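You operate a simulated robot arm through the tools that you are given. There is no shell and no other tool.

You run a simulated robot arm. Do the job below in one go: nothing can be reset, and whatever is moved stays where it is left.

Task
Press the orange dose button until the orange-banded glass is full, dosing into the drip tray.
Fine: tray under the nozzles, dosing air and feed open first; four presses at most; close the feed lever and the dosing air tap after and leave the tray there. Where these are worked on the way, their far stop is far enough and under half their travel is too little: dosing air tap, feed lever.
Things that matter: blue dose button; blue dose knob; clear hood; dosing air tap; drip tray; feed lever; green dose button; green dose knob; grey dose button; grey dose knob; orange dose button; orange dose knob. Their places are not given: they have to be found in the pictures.

Only the result counts: the job must be done as asked and must still hold three seconds after the hand-in. Knocking over, shifting, dropping, spilling or breaking anything else fails it.

Robot
A 7-joint arm with a three-finger gripper, fixed in place. Base frame: the origin is on the floor under the middle of its stand, x ahead of it, y to its left, z up. Lengths are in m, angles in rad, forces in N, time in s.
It reaches about 1.342 m from its shoulder. Its first joint turns from -2.897 to 2.897 rad. Payload 2.69 kg.
The tool frame sits at the grasp point between the pads (the TCP): z along the fingers, y along the line on which they close. The tips reach 0.03 m beyond it. The gripper opens to 0.128 m; its body begins 0.117 m behind the TCP.
Orientation is told as [roll, pitch, yaw] about the base's x, y, z axes, in that order, counted from this pose: with the fingers straight down and closing along the base's y, the tool's x points along the base's -x, its y along +y and its z along -z.

Tools
- The arm moves only by the tool servo_tool. Its argument "motion" is a list of rows, each an object (a shift or turn left out is 0, a gripper value left out holds the last) with "dp": the shift along the tool's x, y, z in m, a list of three; "dr": the turn, a rotation vector about the tool's x, y, z in rad, a list of three; "hand": the opening, from 0 (shut) to 1 (fully open). In form: [{"dp": [dx, dy, dz], "dr": [ax, ay, az], "hand": hand}, ...]. A call has 1 to 20 rows; each row shifts and turns the commanded pose from where the row before left it, along the tool's axes as they then stand. A row lasts 0.2 s, in which the tool goes at most 0.05 m and 0.15 rad; a call with a longer step from one row to the next is refused whole, and so is a gripper value outside its range. A pose out of reach is approached as far as the arm can. The call stops where the force on the tool passes 80 N (or 10 N more than at its start, if that is more) or the arm is blocked; 0.2 s more then pass. The fingers move at their own pace (about 0.127 m/s each) and stop on an object; they squeeze with about 27 N. The grip force told is the motor's: it shows also when the fingers shut on nothing. Time passes only in rows, and 0.2 s behind the last, so rows that do not move let the fingers close. The reply holds the time, the measured pose of the TCP, the force on the tool along the base axes, the opening and the grip force, in the units named above and with some noise, with the torque about the TCP (base axes, N m) and any sound that the robot's microphone picked up.
- Cameras (640 x 400 px; columns grow to the right, rows downward): "scene" is fixed at [0.4003, 0.4989, 1.1955]; the picture's right is [-0.87, -0.50, 0.00], its down [-0.02, 0.04, -1.00] and it looks along [0.49, -0.87, -0.05] (base axes); focal length 214 px, centre (320, 200). "wrist" rides on the gripper at [0.058, 0.054, -0.131] in the tool frame; the picture's right is [-0.68, 0.74, 0.00], its down [-0.62, -0.57, -0.55] and it looks along [-0.40, -0.37, 0.84] (tool axes); focal length 234 px, centre (320, 200).
- snapshot(camera): a new picture of that camera. It takes no simulated time.
- move_column(by): moves the trunk up (or, below 0, down) by that many m; the arm rides with it, the base frame stays. It gives what a move gives, with no picture.
- locate(camera, pixels): for up to 12 pixels [column, row] of the newest picture of that camera ("zoom" is the newest enlarged one), the place [x, y, z] in the base frame of the surface seen there, good to about 0.003 m. It takes no simulated time.
- inspect(camera, box): a new picture of the part [left, top, right, bottom] of that camera's present view, enlarged. It takes no simulated time.
- sign_off(): hands the job in; it is judged then, once.

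Unless the task says otherwise, let go and move clear before handing in.

The tools are called by a JSON object that holds its "method" and its "body". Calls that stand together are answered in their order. servo_tool: Moves the arm, as the interface text tells. Its arguments: {"type":"object","properties":{"motion":{"type":"array"}},"required":["motion"]} The other tools are called the same way: move_column (by) moves the trunk up or down; snapshot (camera) takes a picture; locate (camera, pixels) gives the place of the surface under pixels of a picture; inspect (camera, box) takes an enlarged picture of a part of a camera's view; sign_off () hands the job in.

At the start:

```text
time_s: 0.0
position: [0.7374, 0.1688, 1.3466]
orientation: [-0.001, -0.001, 0.001]
force: [0.5, -0.2, 0.2]
moment: [0.0, -0.04, 0.0]
gripper_width: 0.128
grasp_force: 0.1
trunk travel left (down, up): [-0.15, 0.2]
```

scene: 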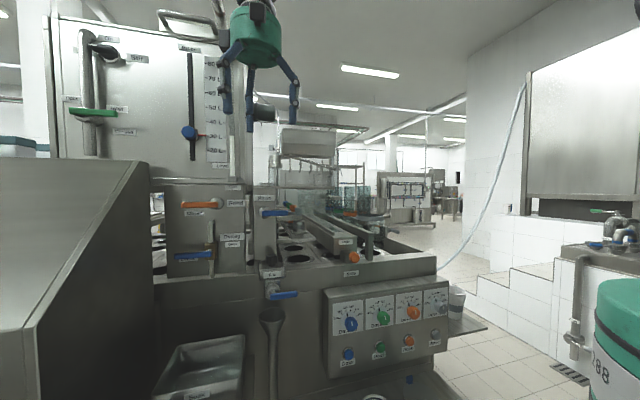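
wrist: 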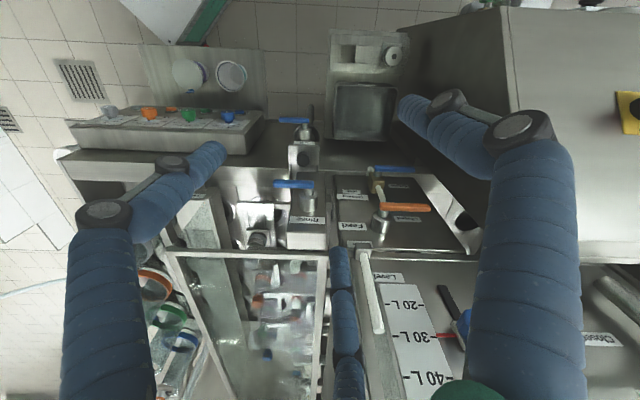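

The scene shows a control panel with knobs (350–440, 320) and buttons below, valves at (200,205), (195,256), (275,212), (285,295). I'll enlarge parts to read the labels.

{"method": "inspect", "body": {"camera": "scene", "box": [150, 170, 310, 310]}}

{"method": "inspect", "body": {"camera": "scene", "box": [310, 270, 490, 400]}}

{"method": "inspect", "body": {"camera": "scene", "box": [230, 100, 450, 290]}}

{"method": "inspect", "body": {"camera": "scene", "box": [40, 10, 250, 190]}}

{"method": "inspect", "body": {"camera": "wrist", "box": [40, 30, 440, 260]}}

{"method": "inspect", "body": {"camera": "wrist", "box": [100, 180, 480, 400]}}

```text
2.86 times, centred on (230, 240) of scene
```

zoom: 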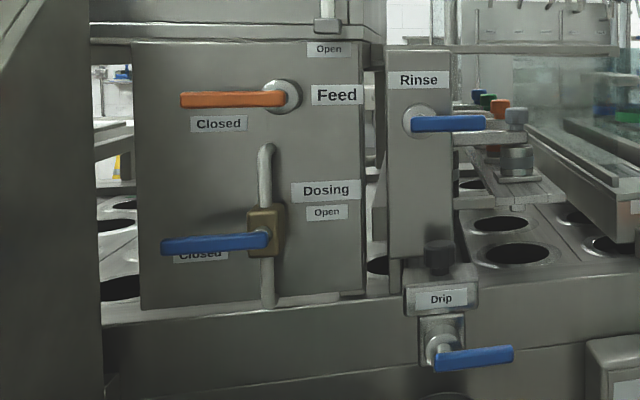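

```text
3.08 times, centred on (400, 335) of scene
```

zoom: 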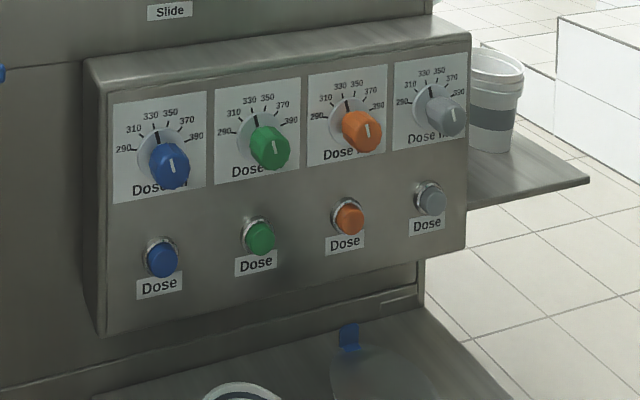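

```text
2.11 times, centred on (340, 195) of scene
```

zoom: 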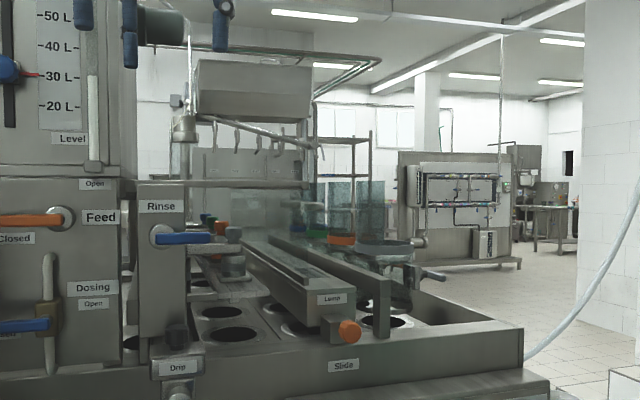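

```text
2.22 times, centred on (145, 100) of scene
```

zoom: 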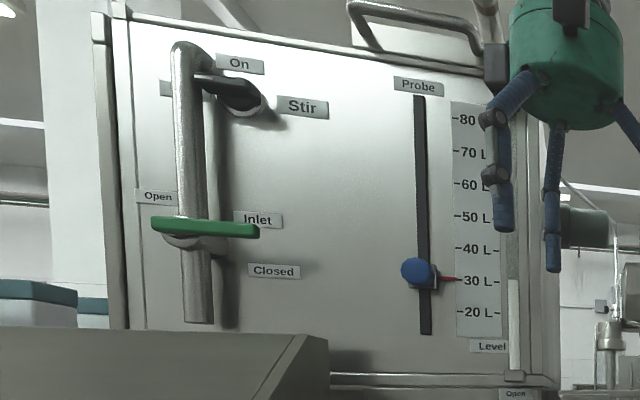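

```text
1.60 times, centred on (240, 145) of wrist
```

zoom: 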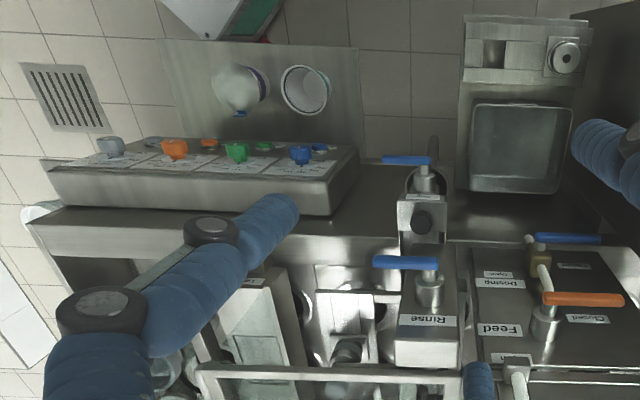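

```text
1.68 times, centred on (290, 290) of wrist
```

zoom: 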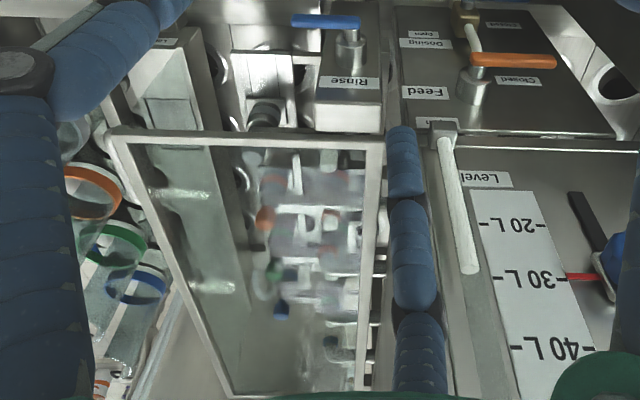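

The feed lever (zoom 235,98) and dosing tap (zoom 215,242) both appear to point at "Closed". I need a closer look at the nozzles, glasses, tray and hood.

{"method": "inspect", "body": {"camera": "scene", "box": [260, 180, 360, 280]}}

{"method": "inspect", "body": {"camera": "scene", "box": [320, 180, 440, 280]}}

{"method": "inspect", "body": {"camera": "scene", "box": [140, 280, 320, 400]}}

{"method": "inspect", "body": {"camera": "wrist", "box": [100, 230, 240, 400]}}

{"method": "inspect", "body": {"camera": "wrist", "box": [220, 180, 350, 400]}}

{"method": "inspect", "body": {"camera": "wrist", "box": [130, 20, 420, 200]}}

```text
4.00 times, centred on (310, 230) of scene
```

zoom: 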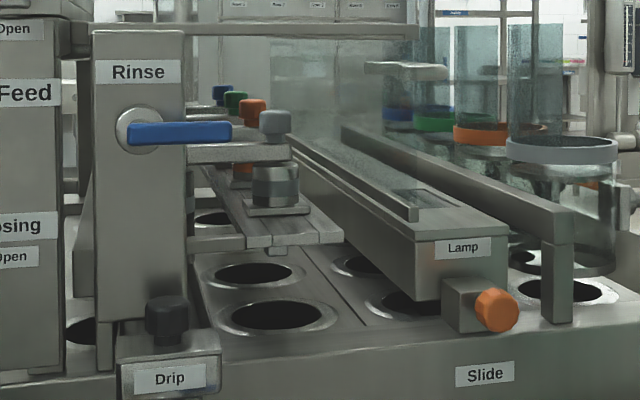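

```text
4.00 times, centred on (380, 230) of scene
```

zoom: 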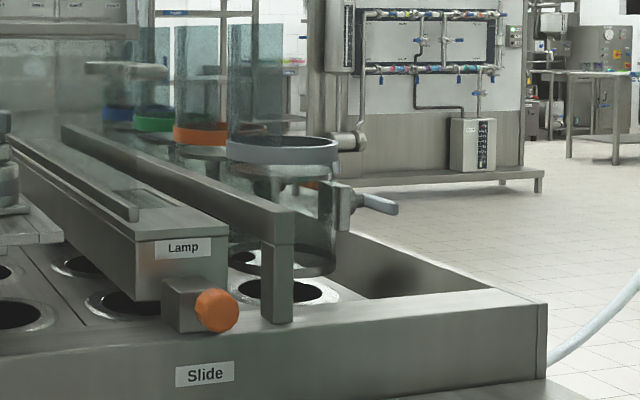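

```text
3.33 times, centred on (230, 340) of scene
```

zoom: 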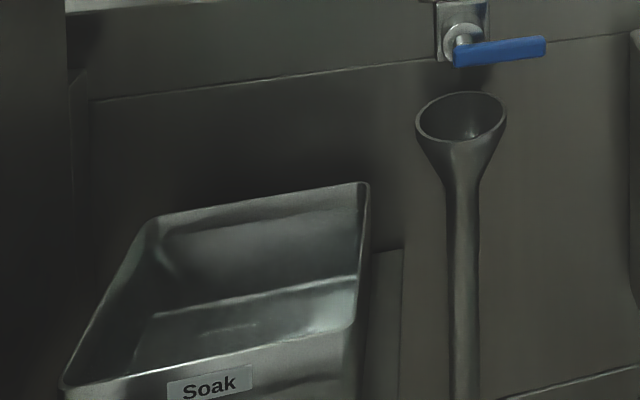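

```text
2.35 times, centred on (170, 315) of wrist
```

zoom: 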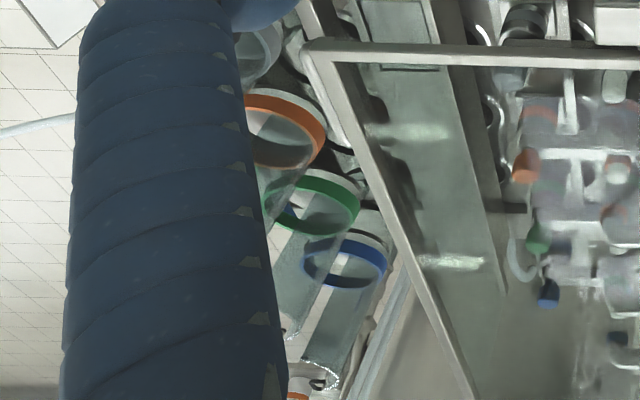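

```text
1.82 times, centred on (285, 290) of wrist
```

zoom: 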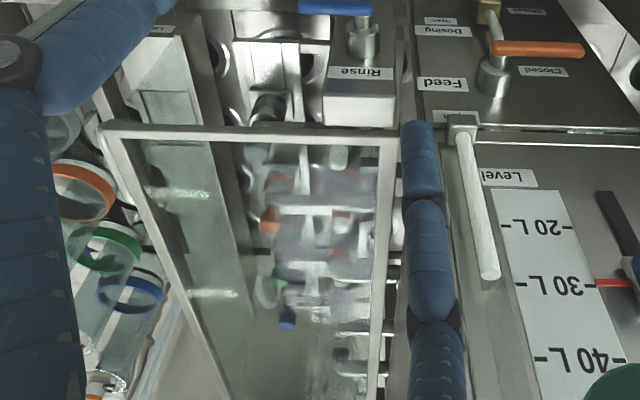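

```text
2.21 times, centred on (275, 110) of wrist
```

zoom: 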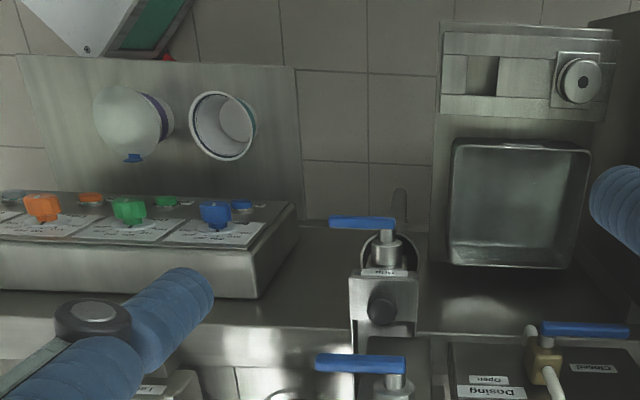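

The nozzles' manifold (scene 300,215), a "Drip" block with a black knob (270,262), banded glasses (380,215) and "Slide" label are visible. I'll measure positions of these.

{"method": "snapshot", "body": {"camera": "scene"}}

{"method": "snapshot", "body": {"camera": "wrist"}}

{"method": "locate", "body": {"camera": "scene", "pixels": [[185, 205], [220, 205], [195, 190], [175, 257], [215, 255], [240, 200], [263, 212], [290, 212], [270, 257], [270, 275], [262, 295], [295, 296]]}}

{"method": "locate", "body": {"camera": "scene", "pixels": [[351, 325], [383, 320], [413, 314], [440, 298], [348, 355], [378, 347], [408, 341], [434, 331], [330, 295], [440, 290], [330, 375], [440, 345]]}}

{"method": "locate", "body": {"camera": "scene", "pixels": [[315, 202], [319, 203], [322, 208], [328, 210], [329, 227], [320, 232], [325, 242], [340, 237], [353, 257], [375, 235], [390, 218], [375, 214]]}}

{"method": "locate", "body": {"camera": "scene", "pixels": [[288, 255], [324, 249], [300, 262], [275, 245], [310, 196], [310, 187], [250, 268], [290, 268], [350, 272], [435, 262], [200, 345], [270, 320]]}}

```text
taken
```

scene: 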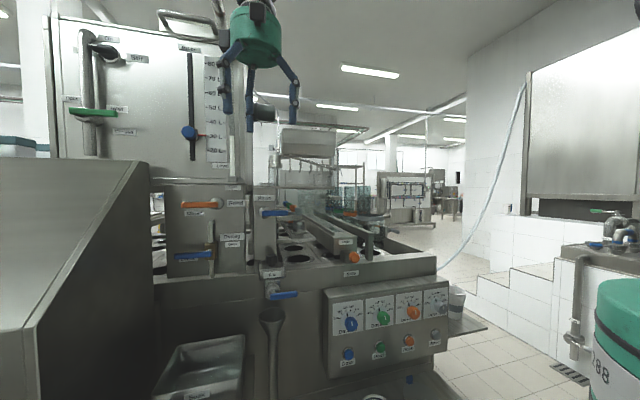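

```text
taken
```

wrist: 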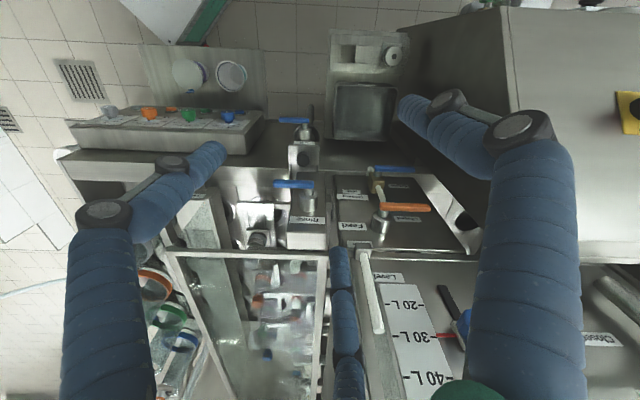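

```text
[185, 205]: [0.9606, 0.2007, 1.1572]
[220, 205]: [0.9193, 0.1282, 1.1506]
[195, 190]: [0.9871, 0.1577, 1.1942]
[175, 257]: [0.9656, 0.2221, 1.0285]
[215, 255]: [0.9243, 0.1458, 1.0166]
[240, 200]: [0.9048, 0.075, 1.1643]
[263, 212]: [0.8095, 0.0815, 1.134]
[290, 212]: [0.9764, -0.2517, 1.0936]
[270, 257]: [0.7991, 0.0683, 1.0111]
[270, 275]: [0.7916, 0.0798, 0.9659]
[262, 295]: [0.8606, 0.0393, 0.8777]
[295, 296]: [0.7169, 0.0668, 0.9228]
```

```text
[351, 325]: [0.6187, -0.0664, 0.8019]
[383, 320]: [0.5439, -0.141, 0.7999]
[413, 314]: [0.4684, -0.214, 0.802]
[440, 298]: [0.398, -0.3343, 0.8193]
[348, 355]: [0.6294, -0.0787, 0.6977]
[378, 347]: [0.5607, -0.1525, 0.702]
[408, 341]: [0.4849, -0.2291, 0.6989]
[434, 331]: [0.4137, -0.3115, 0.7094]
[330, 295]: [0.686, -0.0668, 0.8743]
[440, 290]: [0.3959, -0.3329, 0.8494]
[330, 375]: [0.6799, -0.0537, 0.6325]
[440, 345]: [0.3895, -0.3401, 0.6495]
```

```text
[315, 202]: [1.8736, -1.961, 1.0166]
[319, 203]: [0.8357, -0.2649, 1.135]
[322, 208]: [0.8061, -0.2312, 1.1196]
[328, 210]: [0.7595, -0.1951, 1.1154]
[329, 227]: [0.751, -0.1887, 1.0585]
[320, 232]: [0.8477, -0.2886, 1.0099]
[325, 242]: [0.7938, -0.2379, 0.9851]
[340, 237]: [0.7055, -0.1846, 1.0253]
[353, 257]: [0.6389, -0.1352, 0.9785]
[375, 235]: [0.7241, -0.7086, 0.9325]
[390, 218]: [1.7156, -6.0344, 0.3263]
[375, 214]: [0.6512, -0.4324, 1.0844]
```

```text
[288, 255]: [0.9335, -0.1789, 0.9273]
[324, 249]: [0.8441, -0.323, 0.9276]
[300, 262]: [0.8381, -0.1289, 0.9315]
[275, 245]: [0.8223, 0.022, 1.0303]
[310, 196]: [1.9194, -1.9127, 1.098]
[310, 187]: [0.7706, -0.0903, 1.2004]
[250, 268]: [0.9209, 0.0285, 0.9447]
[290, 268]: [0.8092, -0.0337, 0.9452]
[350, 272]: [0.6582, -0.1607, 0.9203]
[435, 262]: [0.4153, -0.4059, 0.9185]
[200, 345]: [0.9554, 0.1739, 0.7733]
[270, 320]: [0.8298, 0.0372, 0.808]
```

The machine front runs diagonally (about 45°), panel face normal towards the robot. I'll measure more: labels around feed/dosing, hood frame in the wrist view (170,253)-(330,253), and the area behind the Rinse box.

{"method": "locate", "body": {"camera": "wrist", "pixels": [[170, 254], [250, 253], [325, 253], [200, 330], [320, 330], [296, 183], [304, 120], [303, 157], [260, 240], [255, 215], [305, 225], [365, 100]]}}

{"method": "locate", "body": {"camera": "wrist", "pixels": [[405, 208], [380, 225], [395, 169], [377, 190], [350, 193], [407, 186], [408, 219], [354, 227], [361, 244], [155, 280], [172, 315], [185, 345]]}}

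{"method": "locate", "body": {"camera": "scene", "pixels": [[232, 187], [205, 213], [231, 240], [231, 246], [200, 259], [216, 253], [217, 225], [194, 257], [222, 203], [195, 204], [212, 240], [216, 262]]}}

{"method": "inspect", "body": {"camera": "scene", "box": [240, 230, 320, 310]}}

{"method": "inspect", "body": {"camera": "wrist", "box": [220, 160, 340, 270]}}

```text
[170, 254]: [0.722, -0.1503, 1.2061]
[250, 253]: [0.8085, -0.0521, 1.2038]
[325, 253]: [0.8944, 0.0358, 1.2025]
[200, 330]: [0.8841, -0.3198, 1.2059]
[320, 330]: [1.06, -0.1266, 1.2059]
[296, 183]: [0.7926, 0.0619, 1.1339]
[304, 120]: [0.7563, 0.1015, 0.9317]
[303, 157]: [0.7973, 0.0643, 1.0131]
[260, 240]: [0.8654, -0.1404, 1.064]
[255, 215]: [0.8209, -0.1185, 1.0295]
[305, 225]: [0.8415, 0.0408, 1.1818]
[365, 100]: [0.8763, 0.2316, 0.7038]
```

```text
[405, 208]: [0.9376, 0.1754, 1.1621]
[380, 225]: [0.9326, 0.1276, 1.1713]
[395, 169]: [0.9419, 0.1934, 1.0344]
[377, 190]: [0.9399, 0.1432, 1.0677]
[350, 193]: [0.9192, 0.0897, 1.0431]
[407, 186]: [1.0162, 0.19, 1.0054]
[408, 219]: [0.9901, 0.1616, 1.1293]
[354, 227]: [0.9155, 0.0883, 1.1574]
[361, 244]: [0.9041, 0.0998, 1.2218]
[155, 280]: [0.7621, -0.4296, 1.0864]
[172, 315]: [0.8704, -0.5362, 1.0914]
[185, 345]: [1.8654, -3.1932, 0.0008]
```

```text
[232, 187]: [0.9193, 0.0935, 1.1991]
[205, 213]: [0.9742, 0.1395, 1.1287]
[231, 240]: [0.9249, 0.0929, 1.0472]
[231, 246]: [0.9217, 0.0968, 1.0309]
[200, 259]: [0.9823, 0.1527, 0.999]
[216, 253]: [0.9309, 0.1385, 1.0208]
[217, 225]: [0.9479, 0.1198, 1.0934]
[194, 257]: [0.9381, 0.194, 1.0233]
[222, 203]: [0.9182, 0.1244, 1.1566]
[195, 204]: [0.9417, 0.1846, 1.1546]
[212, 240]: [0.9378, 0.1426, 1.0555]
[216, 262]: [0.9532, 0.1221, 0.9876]
```

```text
5.00 times, centred on (280, 270) of scene
```

zoom: 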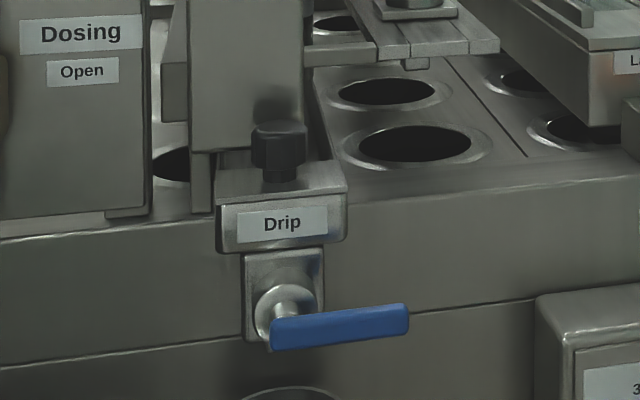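

```text
3.64 times, centred on (280, 215) of wrist
```

zoom: 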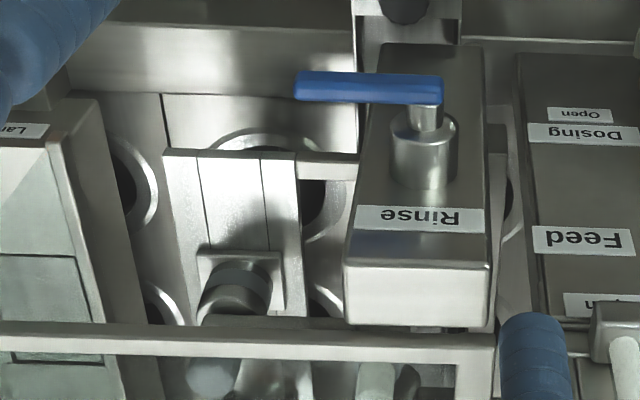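

The Drip block (scene 270,270) at about (0.79,0.08,0.97) looks like a handle for a hidden tray; the nozzles sit under the hood near (0.78,-0.21). I'll shift the arm right and tilt the fingers forward to look beneath the nozzles with the wrist camera.

{"method": "servo_tool", "body": {"motion": [{"dp": [0.0255, -0.0258, 0.02]}, {"dp": [0.0255, -0.0258, 0.02]}, {"dp": [0.0255, -0.0258, 0.02]}, {"dp": [0.0255, -0.0258, 0.02]}, {"dp": [0.0255, -0.0258, 0.02]}, {"dp": [0.0255, -0.0258, 0.02]}, {"dp": [0.0255, -0.0258, 0.02]}, {"dp": [0.0255, -0.0258, 0.02]}, {"dr": [0.1, -0.1, 0]}, {"dr": [0.1, -0.1, 0]}, {"dr": [0.1, -0.1, 0]}, {"dr": [0.1, -0.1, 0]}]}}

{"method": "snapshot", "body": {"camera": "wrist"}}

{"method": "snapshot", "body": {"camera": "scene"}}

```text
time_s: 2.6
position: [0.5324, -0.0361, 1.1846]
orientation: [-0.422, -0.389, 0.086]
force: [0.5, 0.4, 1.1]
moment: [0.05, 0.03, -0.01]
gripper_width: 0.128
grasp_force: 0.0
trunk travel left (down, up): [-0.15, 0.2]
```

```text
taken
```

wrist: 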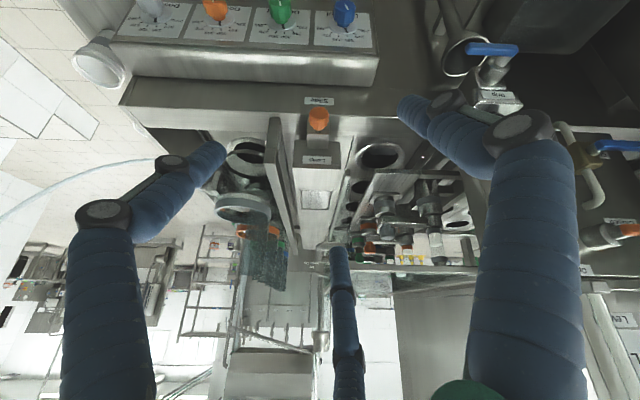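

```text
taken
```

scene: 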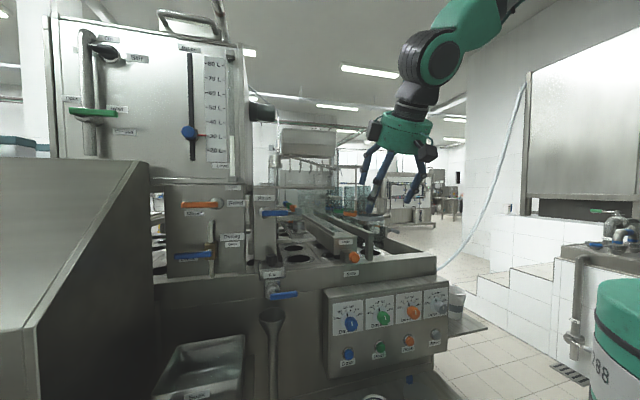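

The wrist view now looks in under the hood (wrist 340-480, 140-280), upside down. I'll enlarge this.

{"method": "inspect", "body": {"camera": "wrist", "box": [330, 130, 490, 280]}}

{"method": "inspect", "body": {"camera": "wrist", "box": [180, 120, 340, 300]}}

{"method": "inspect", "body": {"camera": "scene", "box": [240, 180, 400, 280]}}

```text
2.67 times, centred on (410, 205) of wrist
```

zoom: 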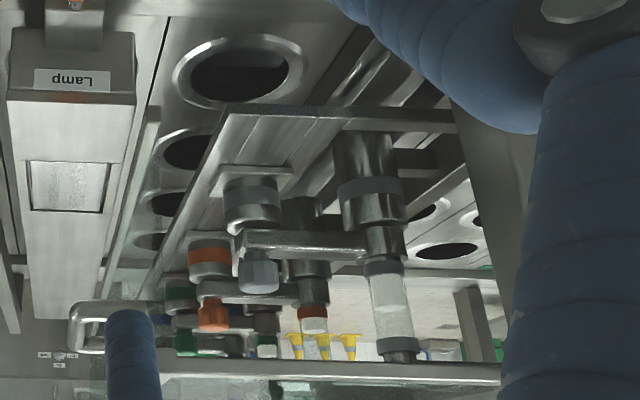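

```text
2.22 times, centred on (260, 210) of wrist
```

zoom: 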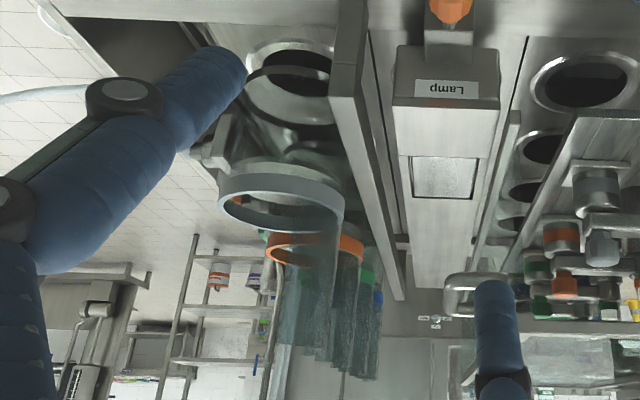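

```text
4.00 times, centred on (320, 230) of scene
```

zoom: 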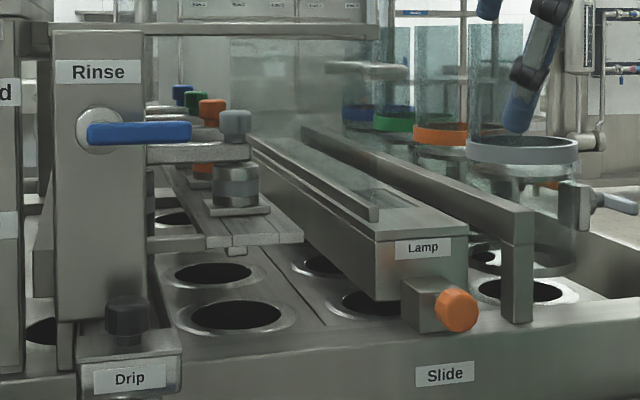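

The nozzles, lamp rail and glasses are visible, but no tray yet. I'll go back to fingers-down and look from higher above the hood.

{"method": "servo_tool", "body": {"motion": [{"dr": [-0.1, 0.1, 0]}, {"dr": [-0.1, 0.1, 0]}, {"dr": [-0.1, 0.1, 0]}, {"dr": [-0.1, 0.1, 0]}, {"dp": [0, 0, -0.043]}, {"dp": [0, 0, -0.043]}, {"dp": [0, 0, -0.043]}, {"dp": [0, 0, -0.043]}, {"dp": [0, 0, -0.043]}, {"dp": [-0.04, -0.007, 0]}, {"dp": [-0.04, -0.007, 0]}, {"dp": [-0.04, -0.007, 0]}]}}

{"method": "snapshot", "body": {"camera": "wrist"}}

```text
time_s: 5.2
position: [0.6537, -0.0591, 1.4006]
orientation: [0.0, -0.001, 0.0]
force: [0.3, 0.8, 0.6]
moment: [-0.02, -0.06, -0.03]
gripper_width: 0.128
grasp_force: 0.2
trunk travel left (down, up): [-0.15, 0.2]
```

```text
taken
```

wrist: 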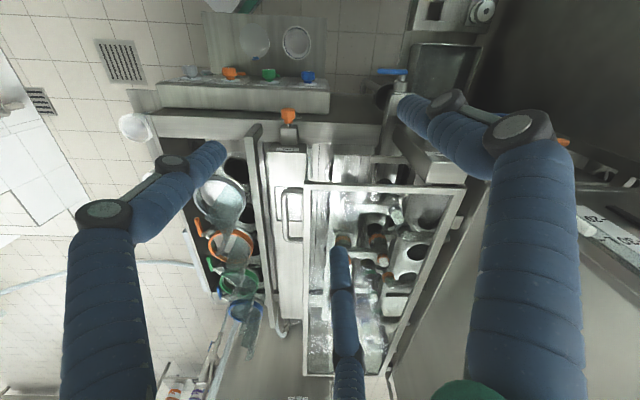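

{"method": "inspect", "body": {"camera": "wrist", "box": [280, 130, 480, 330]}}

{"method": "inspect", "body": {"camera": "wrist", "box": [120, 110, 320, 400]}}

{"method": "locate", "body": {"camera": "wrist", "pixels": [[308, 186], [462, 190], [390, 185], [300, 225], [288, 215], [270, 200], [385, 300], [320, 300], [405, 250], [415, 253], [385, 275], [420, 210]]}}

```text
2.00 times, centred on (380, 230) of wrist
```

zoom: 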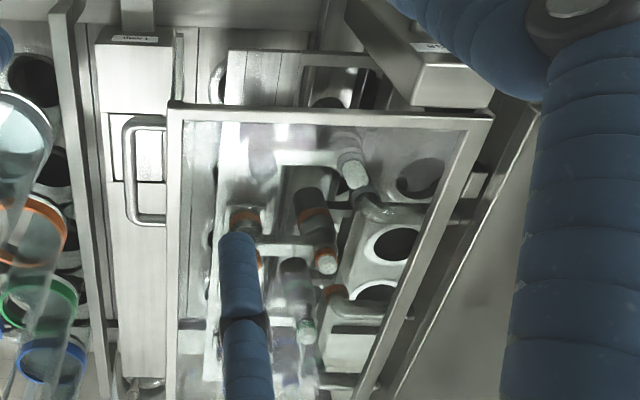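

```text
1.38 times, centred on (220, 255) of wrist
```

zoom: 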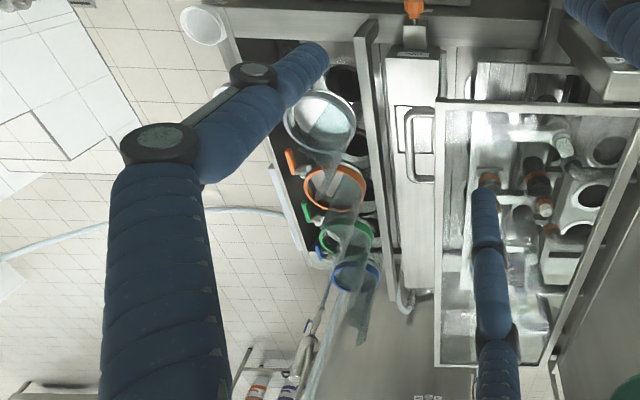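

```text
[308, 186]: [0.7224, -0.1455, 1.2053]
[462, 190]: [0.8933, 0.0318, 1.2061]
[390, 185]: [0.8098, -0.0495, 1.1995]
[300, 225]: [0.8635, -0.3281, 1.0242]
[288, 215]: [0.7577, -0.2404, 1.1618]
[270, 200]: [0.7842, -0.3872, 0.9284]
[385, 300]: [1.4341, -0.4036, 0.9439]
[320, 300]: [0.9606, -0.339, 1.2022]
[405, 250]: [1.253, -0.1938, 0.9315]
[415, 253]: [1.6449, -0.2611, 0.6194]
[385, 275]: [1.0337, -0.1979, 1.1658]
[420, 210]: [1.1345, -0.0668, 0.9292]
```

The hood's top frame is at z≈1.205, covering the nozzles; still no tray identified. I'll drop lower in front and tilt to look horizontally beneath the nozzles.

{"method": "servo_tool", "body": {"motion": [{"dp": [0.032, 0.0317, 0]}, {"dp": [0.032, 0.0317, 0]}, {"dp": [0, 0, 0.044]}, {"dp": [0, 0, 0.044]}, {"dp": [0, 0, 0.044]}, {"dp": [0, 0, 0.044]}, {"dp": [0, 0, 0.044]}, {"dp": [0, 0, 0.044]}, {"dp": [0, 0, 0.044]}, {"dp": [0, 0, 0.044]}, {"dr": [0.1, -0.1, 0]}, {"dr": [0.1, -0.1, 0]}, {"dr": [0.1, -0.1, 0]}, {"dr": [0.1, -0.1, 0]}, {"dr": [0.1, -0.1, 0]}, {"dr": [0.1, -0.1, 0]}]}}

{"method": "snapshot", "body": {"camera": "wrist"}}

{"method": "snapshot", "body": {"camera": "scene"}}

```text
time_s: 8.6
position: [0.5891, 0.006, 1.0493]
orientation: [-0.678, -0.563, 0.203]
force: [0.5, -0.5, 0.2]
moment: [0.02, 0.03, -0.01]
gripper_width: 0.1283
grasp_force: 0.1
trunk travel left (down, up): [-0.15, 0.2]
```

```text
taken
```

wrist: 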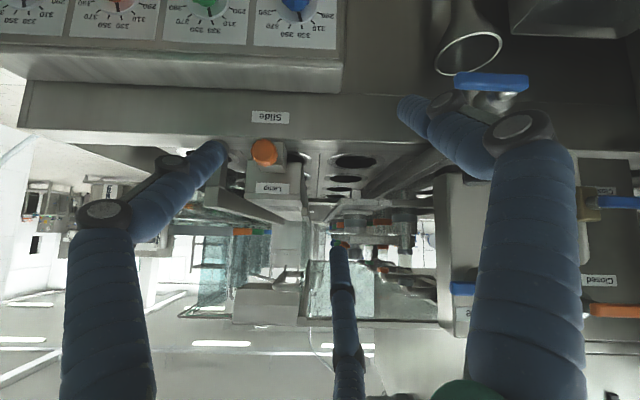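

```text
taken
```

scene: 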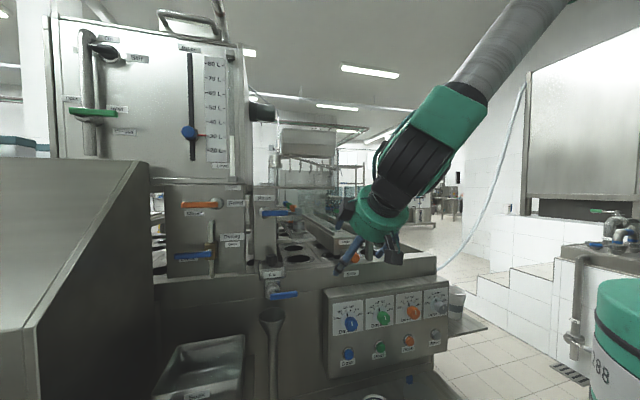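

{"method": "inspect", "body": {"camera": "wrist", "box": [290, 130, 460, 290]}}

{"method": "inspect", "body": {"camera": "wrist", "box": [190, 90, 330, 230]}}

{"method": "inspect", "body": {"camera": "wrist", "box": [340, 20, 640, 200]}}

```text
2.50 times, centred on (375, 210) of wrist
```

zoom: 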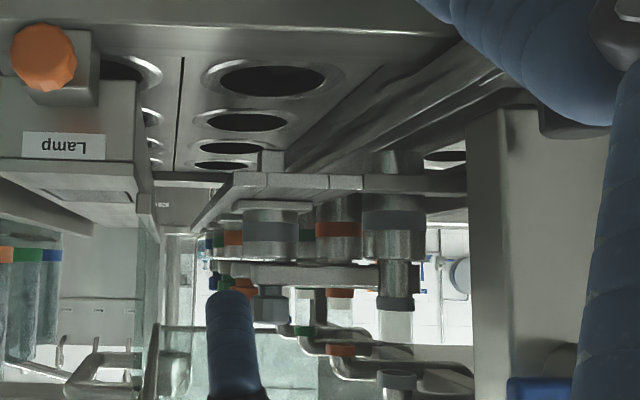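

```text
2.86 times, centred on (260, 160) of wrist
```

zoom: 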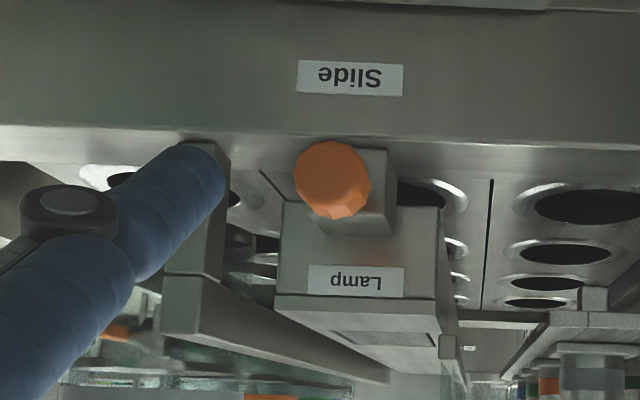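

```text
2.13 times, centred on (490, 110) of wrist
```

zoom: 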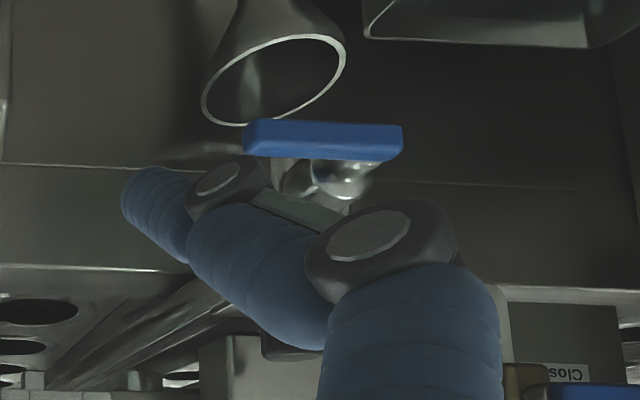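

A long trough runs back from the Drip block along the bench (zoom1 from (450,60) to (290,155)), apparently left of the nozzle stub at (272,160). I'll measure it.

{"method": "inspect", "body": {"camera": "wrist", "box": [330, 130, 450, 230]}}

{"method": "locate", "body": {"camera": "wrist", "pixels": [[375, 190], [390, 180], [400, 170], [420, 160], [430, 150], [440, 160], [398, 193], [381, 177], [362, 194], [362, 204], [395, 208], [430, 205]]}}

{"method": "locate", "body": {"camera": "wrist", "pixels": [[398, 222], [432, 225], [362, 226], [378, 222], [352, 161], [340, 178], [265, 152], [270, 117], [275, 187], [300, 180], [230, 205], [450, 290]]}}

```text
4.00 times, centred on (390, 180) of wrist
```

zoom: 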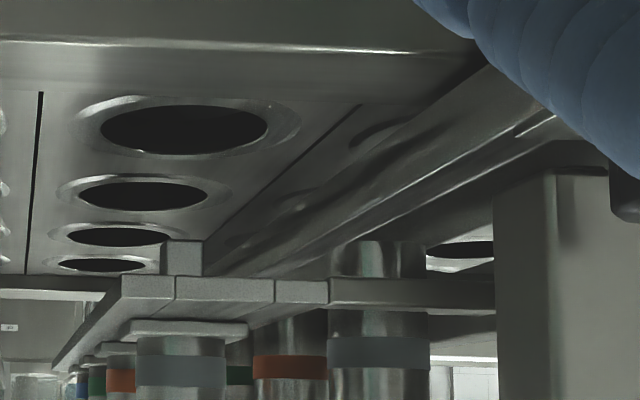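

```text
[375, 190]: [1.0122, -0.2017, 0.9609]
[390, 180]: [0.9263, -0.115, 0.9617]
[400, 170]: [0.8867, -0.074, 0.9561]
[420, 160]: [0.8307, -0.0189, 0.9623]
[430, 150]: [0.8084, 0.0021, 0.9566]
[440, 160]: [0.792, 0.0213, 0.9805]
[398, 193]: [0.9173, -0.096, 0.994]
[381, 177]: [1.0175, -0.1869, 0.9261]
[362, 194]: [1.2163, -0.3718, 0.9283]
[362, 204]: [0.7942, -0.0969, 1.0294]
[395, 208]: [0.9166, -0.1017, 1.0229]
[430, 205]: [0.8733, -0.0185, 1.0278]
```

```text
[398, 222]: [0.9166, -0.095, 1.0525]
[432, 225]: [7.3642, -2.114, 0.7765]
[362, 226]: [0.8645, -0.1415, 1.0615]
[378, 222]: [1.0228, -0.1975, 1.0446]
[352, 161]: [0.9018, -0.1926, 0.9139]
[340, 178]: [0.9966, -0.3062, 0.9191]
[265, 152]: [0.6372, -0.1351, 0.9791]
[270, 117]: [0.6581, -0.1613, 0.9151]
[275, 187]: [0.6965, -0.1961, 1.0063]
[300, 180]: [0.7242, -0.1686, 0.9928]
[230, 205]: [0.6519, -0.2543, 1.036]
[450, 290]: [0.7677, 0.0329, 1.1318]
```

The trough's right wall runs at constant offset along the bench; I need to identify the nozzle outlets, e.g. the stub under the plank. Let me zoom more tightly and locate there.

{"method": "inspect", "body": {"camera": "wrist", "box": [335, 175, 415, 225]}}

{"method": "locate", "body": {"camera": "zoom", "pixels": [[165, 150], [165, 200], [250, 230], [330, 240], [450, 230], [450, 170], [320, 130], [130, 310], [200, 330], [370, 330], [480, 330], [60, 350]]}}

```text
8.00 times, centred on (375, 200) of wrist
```

zoom: 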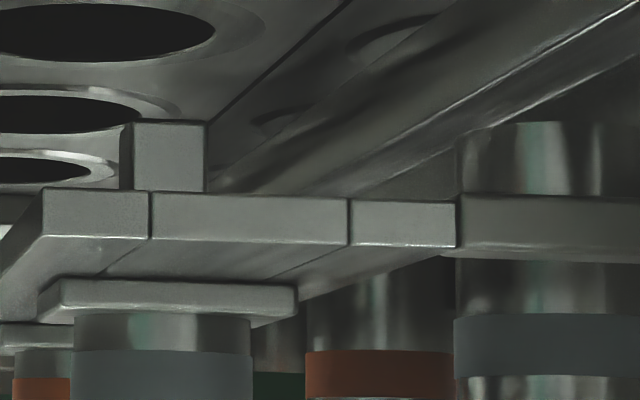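

```text
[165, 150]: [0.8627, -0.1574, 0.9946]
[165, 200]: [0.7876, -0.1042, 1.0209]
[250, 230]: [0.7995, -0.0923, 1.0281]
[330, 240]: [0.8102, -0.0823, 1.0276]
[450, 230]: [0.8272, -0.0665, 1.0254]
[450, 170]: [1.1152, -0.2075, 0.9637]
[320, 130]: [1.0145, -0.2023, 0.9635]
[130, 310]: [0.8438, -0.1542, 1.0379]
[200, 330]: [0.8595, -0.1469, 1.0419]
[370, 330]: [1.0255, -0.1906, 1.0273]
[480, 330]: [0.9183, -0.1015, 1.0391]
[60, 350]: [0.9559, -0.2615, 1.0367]
```

The grey nozzle outlet (zoom 165,150) is at about (0.863,-0.157,0.99), while the trough's edge is ~0.07 m further left; so the tray has to slide right (~0.10 m) along the front. Next I check the hand's shape when shut, and turn it so the fingers face the machine.

{"method": "servo_tool", "body": {"motion": [{"dp": [0, 0, -0.03], "hand": 0.0}, {"dp": [0, 0, -0.03], "hand": 0.0}, {"dp": [0, 0, -0.03], "hand": 0.0}, {"hand": 0.0}, {"hand": 0.0}]}}

{"method": "snapshot", "body": {"camera": "wrist"}}

{"method": "inspect", "body": {"camera": "scene", "box": [300, 120, 500, 290]}}

```text
time_s: 9.8
position: [0.5396, 0.0528, 1.1071]
orientation: [-0.677, -0.558, 0.202]
force: [-0.1, -0.4, -0.4]
moment: [-0.01, 0.0, -0.02]
gripper_width: 0.0021
grasp_force: 26.9
trunk travel left (down, up): [-0.15, 0.2]
```

```text
taken
```

wrist: 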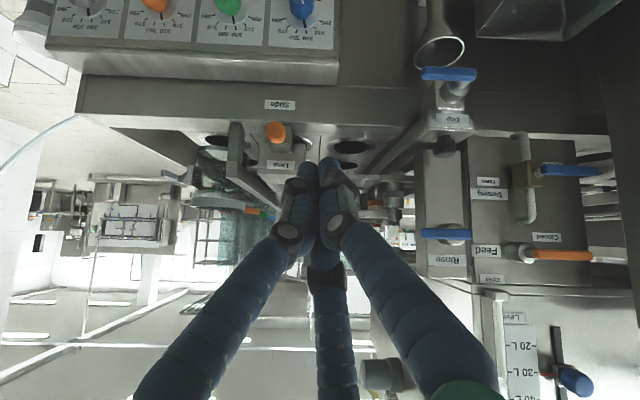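

```text
2.35 times, centred on (400, 205) of scene
```

zoom: 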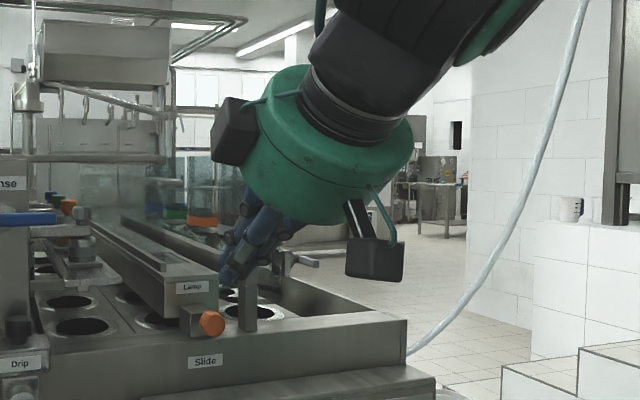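

With the hand shut the fingers form a compact pusher. The trough is better visible now around wrist (400,155); I enlarge it.

{"method": "inspect", "body": {"camera": "wrist", "box": [340, 90, 500, 200]}}

{"method": "inspect", "body": {"camera": "wrist", "box": [420, 120, 640, 280]}}

{"method": "locate", "body": {"camera": "wrist", "pixels": [[425, 135], [405, 150], [445, 145], [449, 118], [470, 118], [430, 118], [448, 75], [425, 190], [415, 160], [470, 140], [522, 173], [560, 171]]}}

{"method": "locate", "body": {"camera": "wrist", "pixels": [[545, 237], [492, 277], [486, 252], [487, 182], [590, 257], [515, 252], [495, 340], [492, 295], [600, 170], [577, 380], [450, 235], [512, 175]]}}

```text
3.64 times, centred on (420, 145) of wrist
```

zoom: 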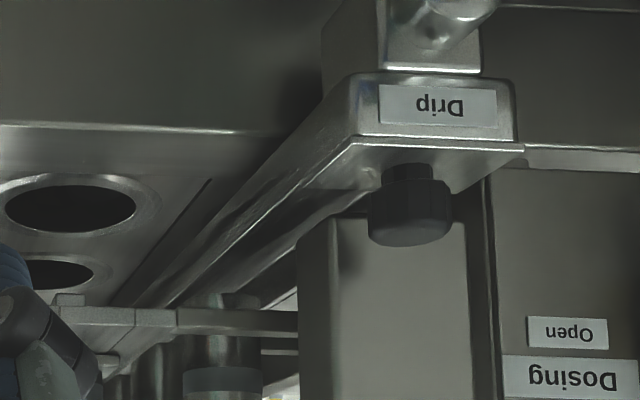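

```text
2.50 times, centred on (530, 200) of wrist
```

zoom: 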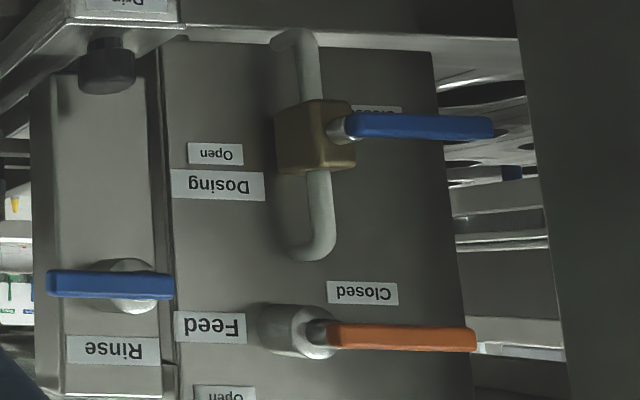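

```text
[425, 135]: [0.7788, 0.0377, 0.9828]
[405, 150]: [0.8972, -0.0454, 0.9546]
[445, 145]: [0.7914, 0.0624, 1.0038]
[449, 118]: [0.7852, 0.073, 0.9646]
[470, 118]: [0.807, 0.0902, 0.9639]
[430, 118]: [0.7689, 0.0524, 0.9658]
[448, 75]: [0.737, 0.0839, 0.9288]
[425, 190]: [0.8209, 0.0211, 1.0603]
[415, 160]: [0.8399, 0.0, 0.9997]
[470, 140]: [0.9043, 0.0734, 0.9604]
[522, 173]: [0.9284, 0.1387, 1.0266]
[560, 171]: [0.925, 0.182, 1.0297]
```

```text
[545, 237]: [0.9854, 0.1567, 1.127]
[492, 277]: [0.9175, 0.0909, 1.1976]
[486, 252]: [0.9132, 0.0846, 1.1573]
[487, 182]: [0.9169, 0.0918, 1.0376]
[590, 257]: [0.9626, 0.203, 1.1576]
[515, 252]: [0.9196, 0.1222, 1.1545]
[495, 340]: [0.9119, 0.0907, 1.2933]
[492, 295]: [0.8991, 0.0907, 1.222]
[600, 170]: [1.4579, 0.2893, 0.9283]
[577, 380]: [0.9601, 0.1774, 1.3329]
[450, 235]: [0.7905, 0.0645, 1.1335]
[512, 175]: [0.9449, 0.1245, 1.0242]
```

The drip tray is clear now: a trough ending in the "Drip" block with black knob (wrist zoom 410,210), centre ~0.107 m left of the nozzle line. Before working on the front, I'll roll the hand about its axis so the wrist camera comes above the fingers.

{"method": "servo_tool", "body": {"motion": [{"dr": [0, 0, 0.15], "hand": 0}, {"dr": [0, 0, 0.15]}, {"dr": [0, 0, 0.15]}, {"dr": [0, 0, 0.15]}, {"dr": [0, 0, 0.15]}, {"dr": [0, 0, 0.15]}, {"dr": [0, 0, 0.15]}, {"dr": [0, 0, 0.15]}, {"dr": [0, 0, 0.15]}, {"dr": [0, 0, 0.15]}]}}

{"method": "snapshot", "body": {"camera": "wrist"}}

{"method": "snapshot", "body": {"camera": "scene"}}

```text
time_s: 12.0
position: [0.5408, 0.0536, 1.1075]
orientation: [0.639, -0.601, -1.708]
force: [1.2, 0.5, 0.9]
moment: [0.01, -0.01, 0.0]
gripper_width: 0.0023
grasp_force: 27.4
trunk travel left (down, up): [-0.15, 0.2]
```

```text
taken
```

wrist: 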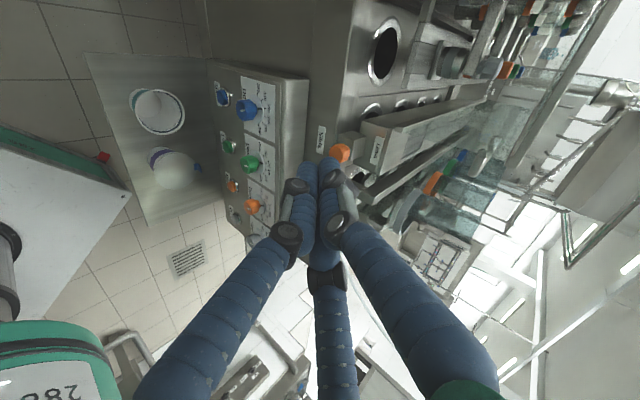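

```text
taken
```

scene: 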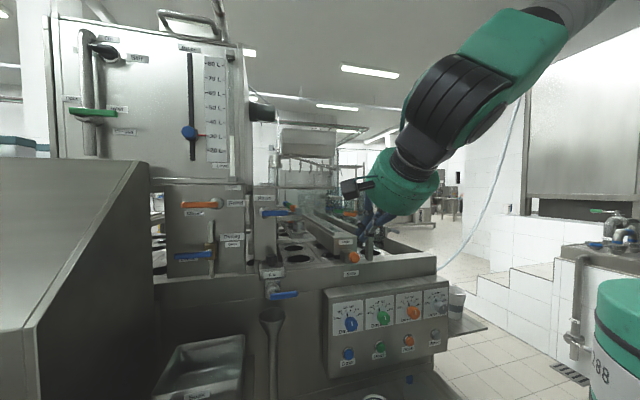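

Rolling works. I continue to about 180° in total.

{"method": "servo_tool", "body": {"motion": [{"dr": [0, 0, 0.15], "hand": 0}, {"dr": [0, 0, 0.15]}, {"dr": [0, 0, 0.15]}, {"dr": [0, 0, 0.15]}, {"dr": [0, 0, 0.15]}, {"dr": [0, 0, 0.15]}, {"dr": [0, 0, 0.15]}, {"dr": [0, 0, 0.15]}, {"dr": [0, 0, 0.15]}, {"dr": [0, 0, 0.15]}, {"dr": [0, 0, 0.1416]}]}}

{"method": "snapshot", "body": {"camera": "wrist"}}

{"method": "snapshot", "body": {"camera": "scene"}}

```text
time_s: 14.4
position: [0.5011, -0.2425, 1.3305]
orientation: [0.657, 0.555, -2.925]
force: [0.5, -0.6, 0.4]
moment: [0.0, -0.01, 0.02]
gripper_width: 0.0022
grasp_force: 27.1
out of reach, approached as far as the arm can: row 3, 4, 5, 6, 7, 8, 9, 10, 11
trunk travel left (down, up): [-0.15, 0.2]
```

```text
taken
```

wrist: 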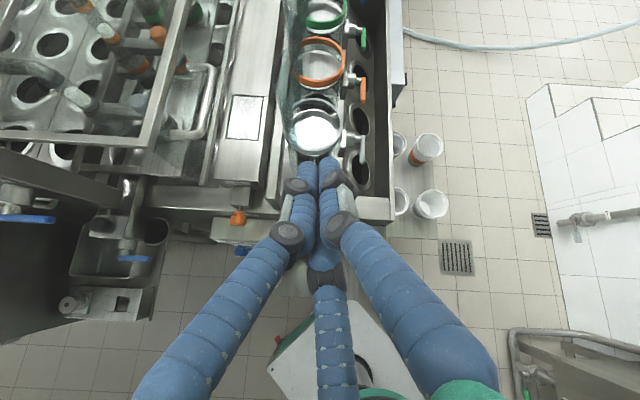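

```text
taken
```

scene: 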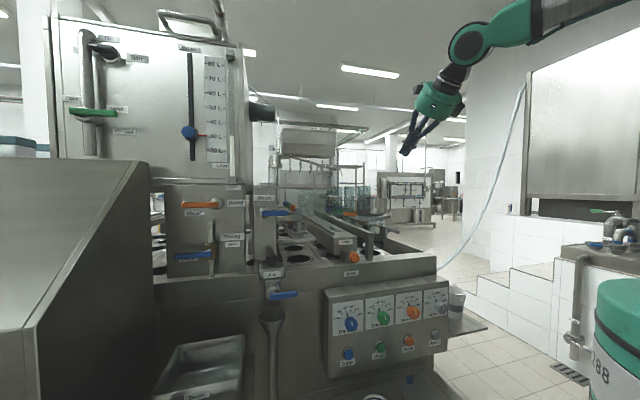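

The roll ran out of range (rows 3–11) and the arm drifted up to (0.50,-0.24,1.33), clear of everything. I'll roll back in small steps, watching how the pose returns.

{"method": "servo_tool", "body": {"motion": [{"dr": [0, 0, -0.05], "hand": 0}, {"dr": [0, 0, -0.05]}]}}

```text
time_s: 15.0
position: [0.5008, -0.2421, 1.3284]
orientation: [0.72, 0.496, -2.85]
force: [-0.1, 0.8, 0.1]
moment: [0.01, 0.01, 0.0]
gripper_width: 0.0022
grasp_force: 27.3
trunk travel left (down, up): [-0.15, 0.2]
```

The commanded pose now follows the measured one again. Before going on, I measure the big cabinet at the left (scene 150,170; 40,330) and the glasses for clearances, using the present view.

{"method": "snapshot", "body": {"camera": "scene"}}

{"method": "snapshot", "body": {"camera": "wrist"}}

{"method": "locate", "body": {"camera": "scene", "pixels": [[147, 165], [80, 165], [30, 325], [145, 200], [145, 260], [145, 300], [100, 250], [60, 360], [200, 365], [240, 340], [160, 395], [275, 345]]}}

{"method": "inspect", "body": {"camera": "wrist", "box": [200, 0, 440, 240]}}

{"method": "inspect", "body": {"camera": "scene", "box": [320, 180, 410, 250]}}

```text
taken
```

scene: 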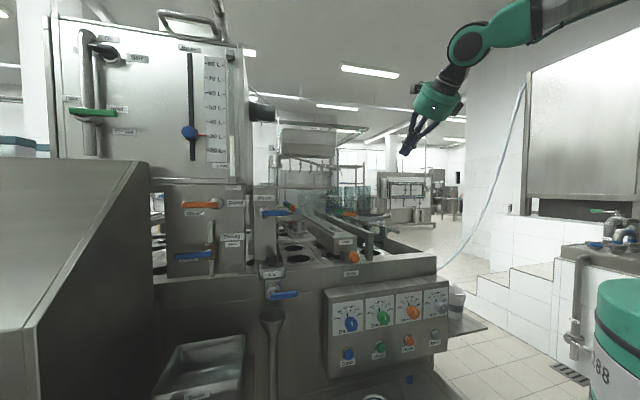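

```text
taken
```

wrist: 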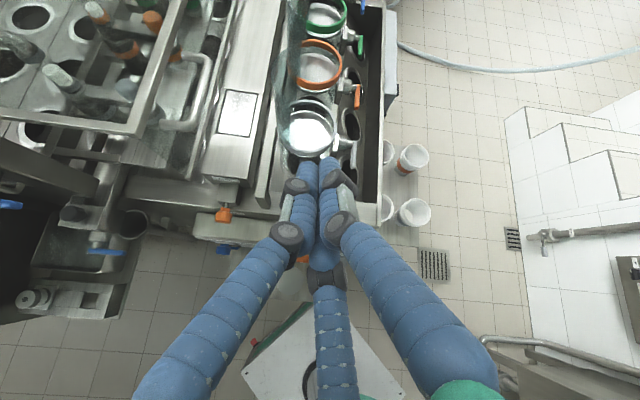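

```text
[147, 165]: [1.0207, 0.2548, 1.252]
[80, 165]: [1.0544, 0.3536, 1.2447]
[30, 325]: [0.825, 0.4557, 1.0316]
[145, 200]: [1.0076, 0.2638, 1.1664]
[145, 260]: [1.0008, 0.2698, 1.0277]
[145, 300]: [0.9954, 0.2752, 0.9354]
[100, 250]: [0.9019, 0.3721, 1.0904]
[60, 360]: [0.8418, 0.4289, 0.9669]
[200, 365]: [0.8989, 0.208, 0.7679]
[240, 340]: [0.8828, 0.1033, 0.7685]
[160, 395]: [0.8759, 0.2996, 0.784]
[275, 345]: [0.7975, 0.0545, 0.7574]
```

```text
1.67 times, centred on (320, 120) of wrist
```

zoom: 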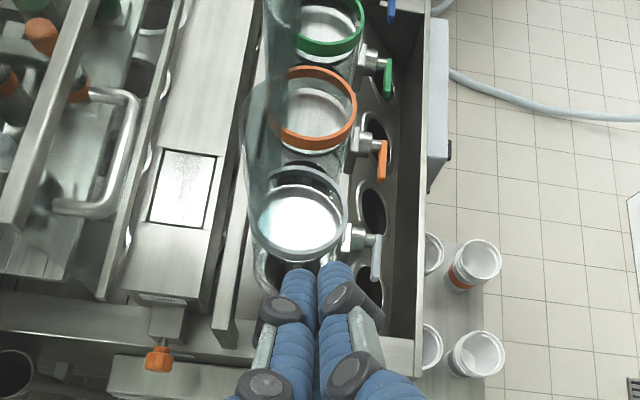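

```text
5.71 times, centred on (365, 215) of scene
```

zoom: 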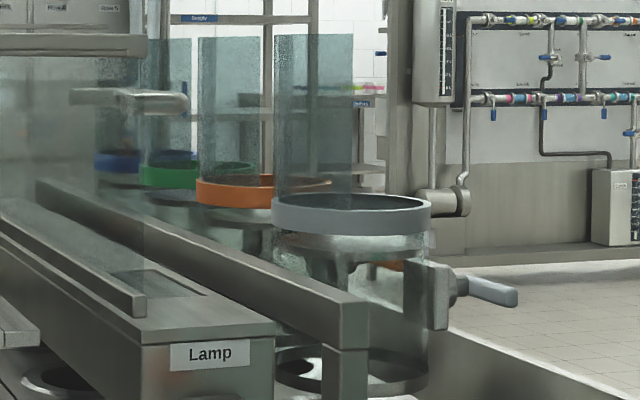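

The cabinet's side wall stands at about 0.06 m left of the lever ends, so I keep the hand high and tilted there. Now I back off and roll the hand back to its normal roll.

{"method": "servo_tool", "body": {"motion": [{"dp": [0, 0, -0.045], "hand": 0}, {"dp": [0, 0, -0.045]}, {"dr": [0, 0, -0.15]}, {"dr": [0, 0, -0.15]}, {"dr": [0, 0, -0.15]}, {"dr": [0, 0, -0.15]}, {"dr": [0, 0, -0.15]}, {"dr": [0, 0, -0.15]}, {"dr": [0, 0, -0.15]}, {"dr": [0, 0, -0.15]}, {"dr": [0, 0, -0.15]}, {"dr": [0, 0, -0.15]}]}}

{"method": "snapshot", "body": {"camera": "wrist"}}

{"method": "snapshot", "body": {"camera": "scene"}}

```text
time_s: 17.6
position: [0.4528, -0.2002, 1.3914]
orientation: [0.659, -0.581, -1.742]
force: [0.0, -0.2, 0.6]
moment: [0.01, -0.03, 0.0]
gripper_width: 0.0023
grasp_force: 27.3
out of reach, approached as far as the arm can: row 2
trunk travel left (down, up): [-0.15, 0.2]
```

```text
taken
```

wrist: 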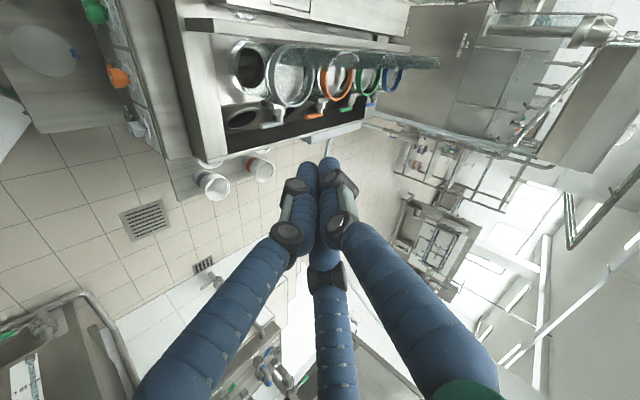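

```text
taken
```

scene: 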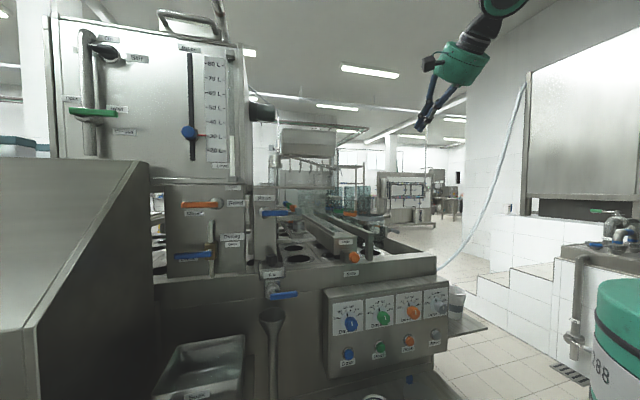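

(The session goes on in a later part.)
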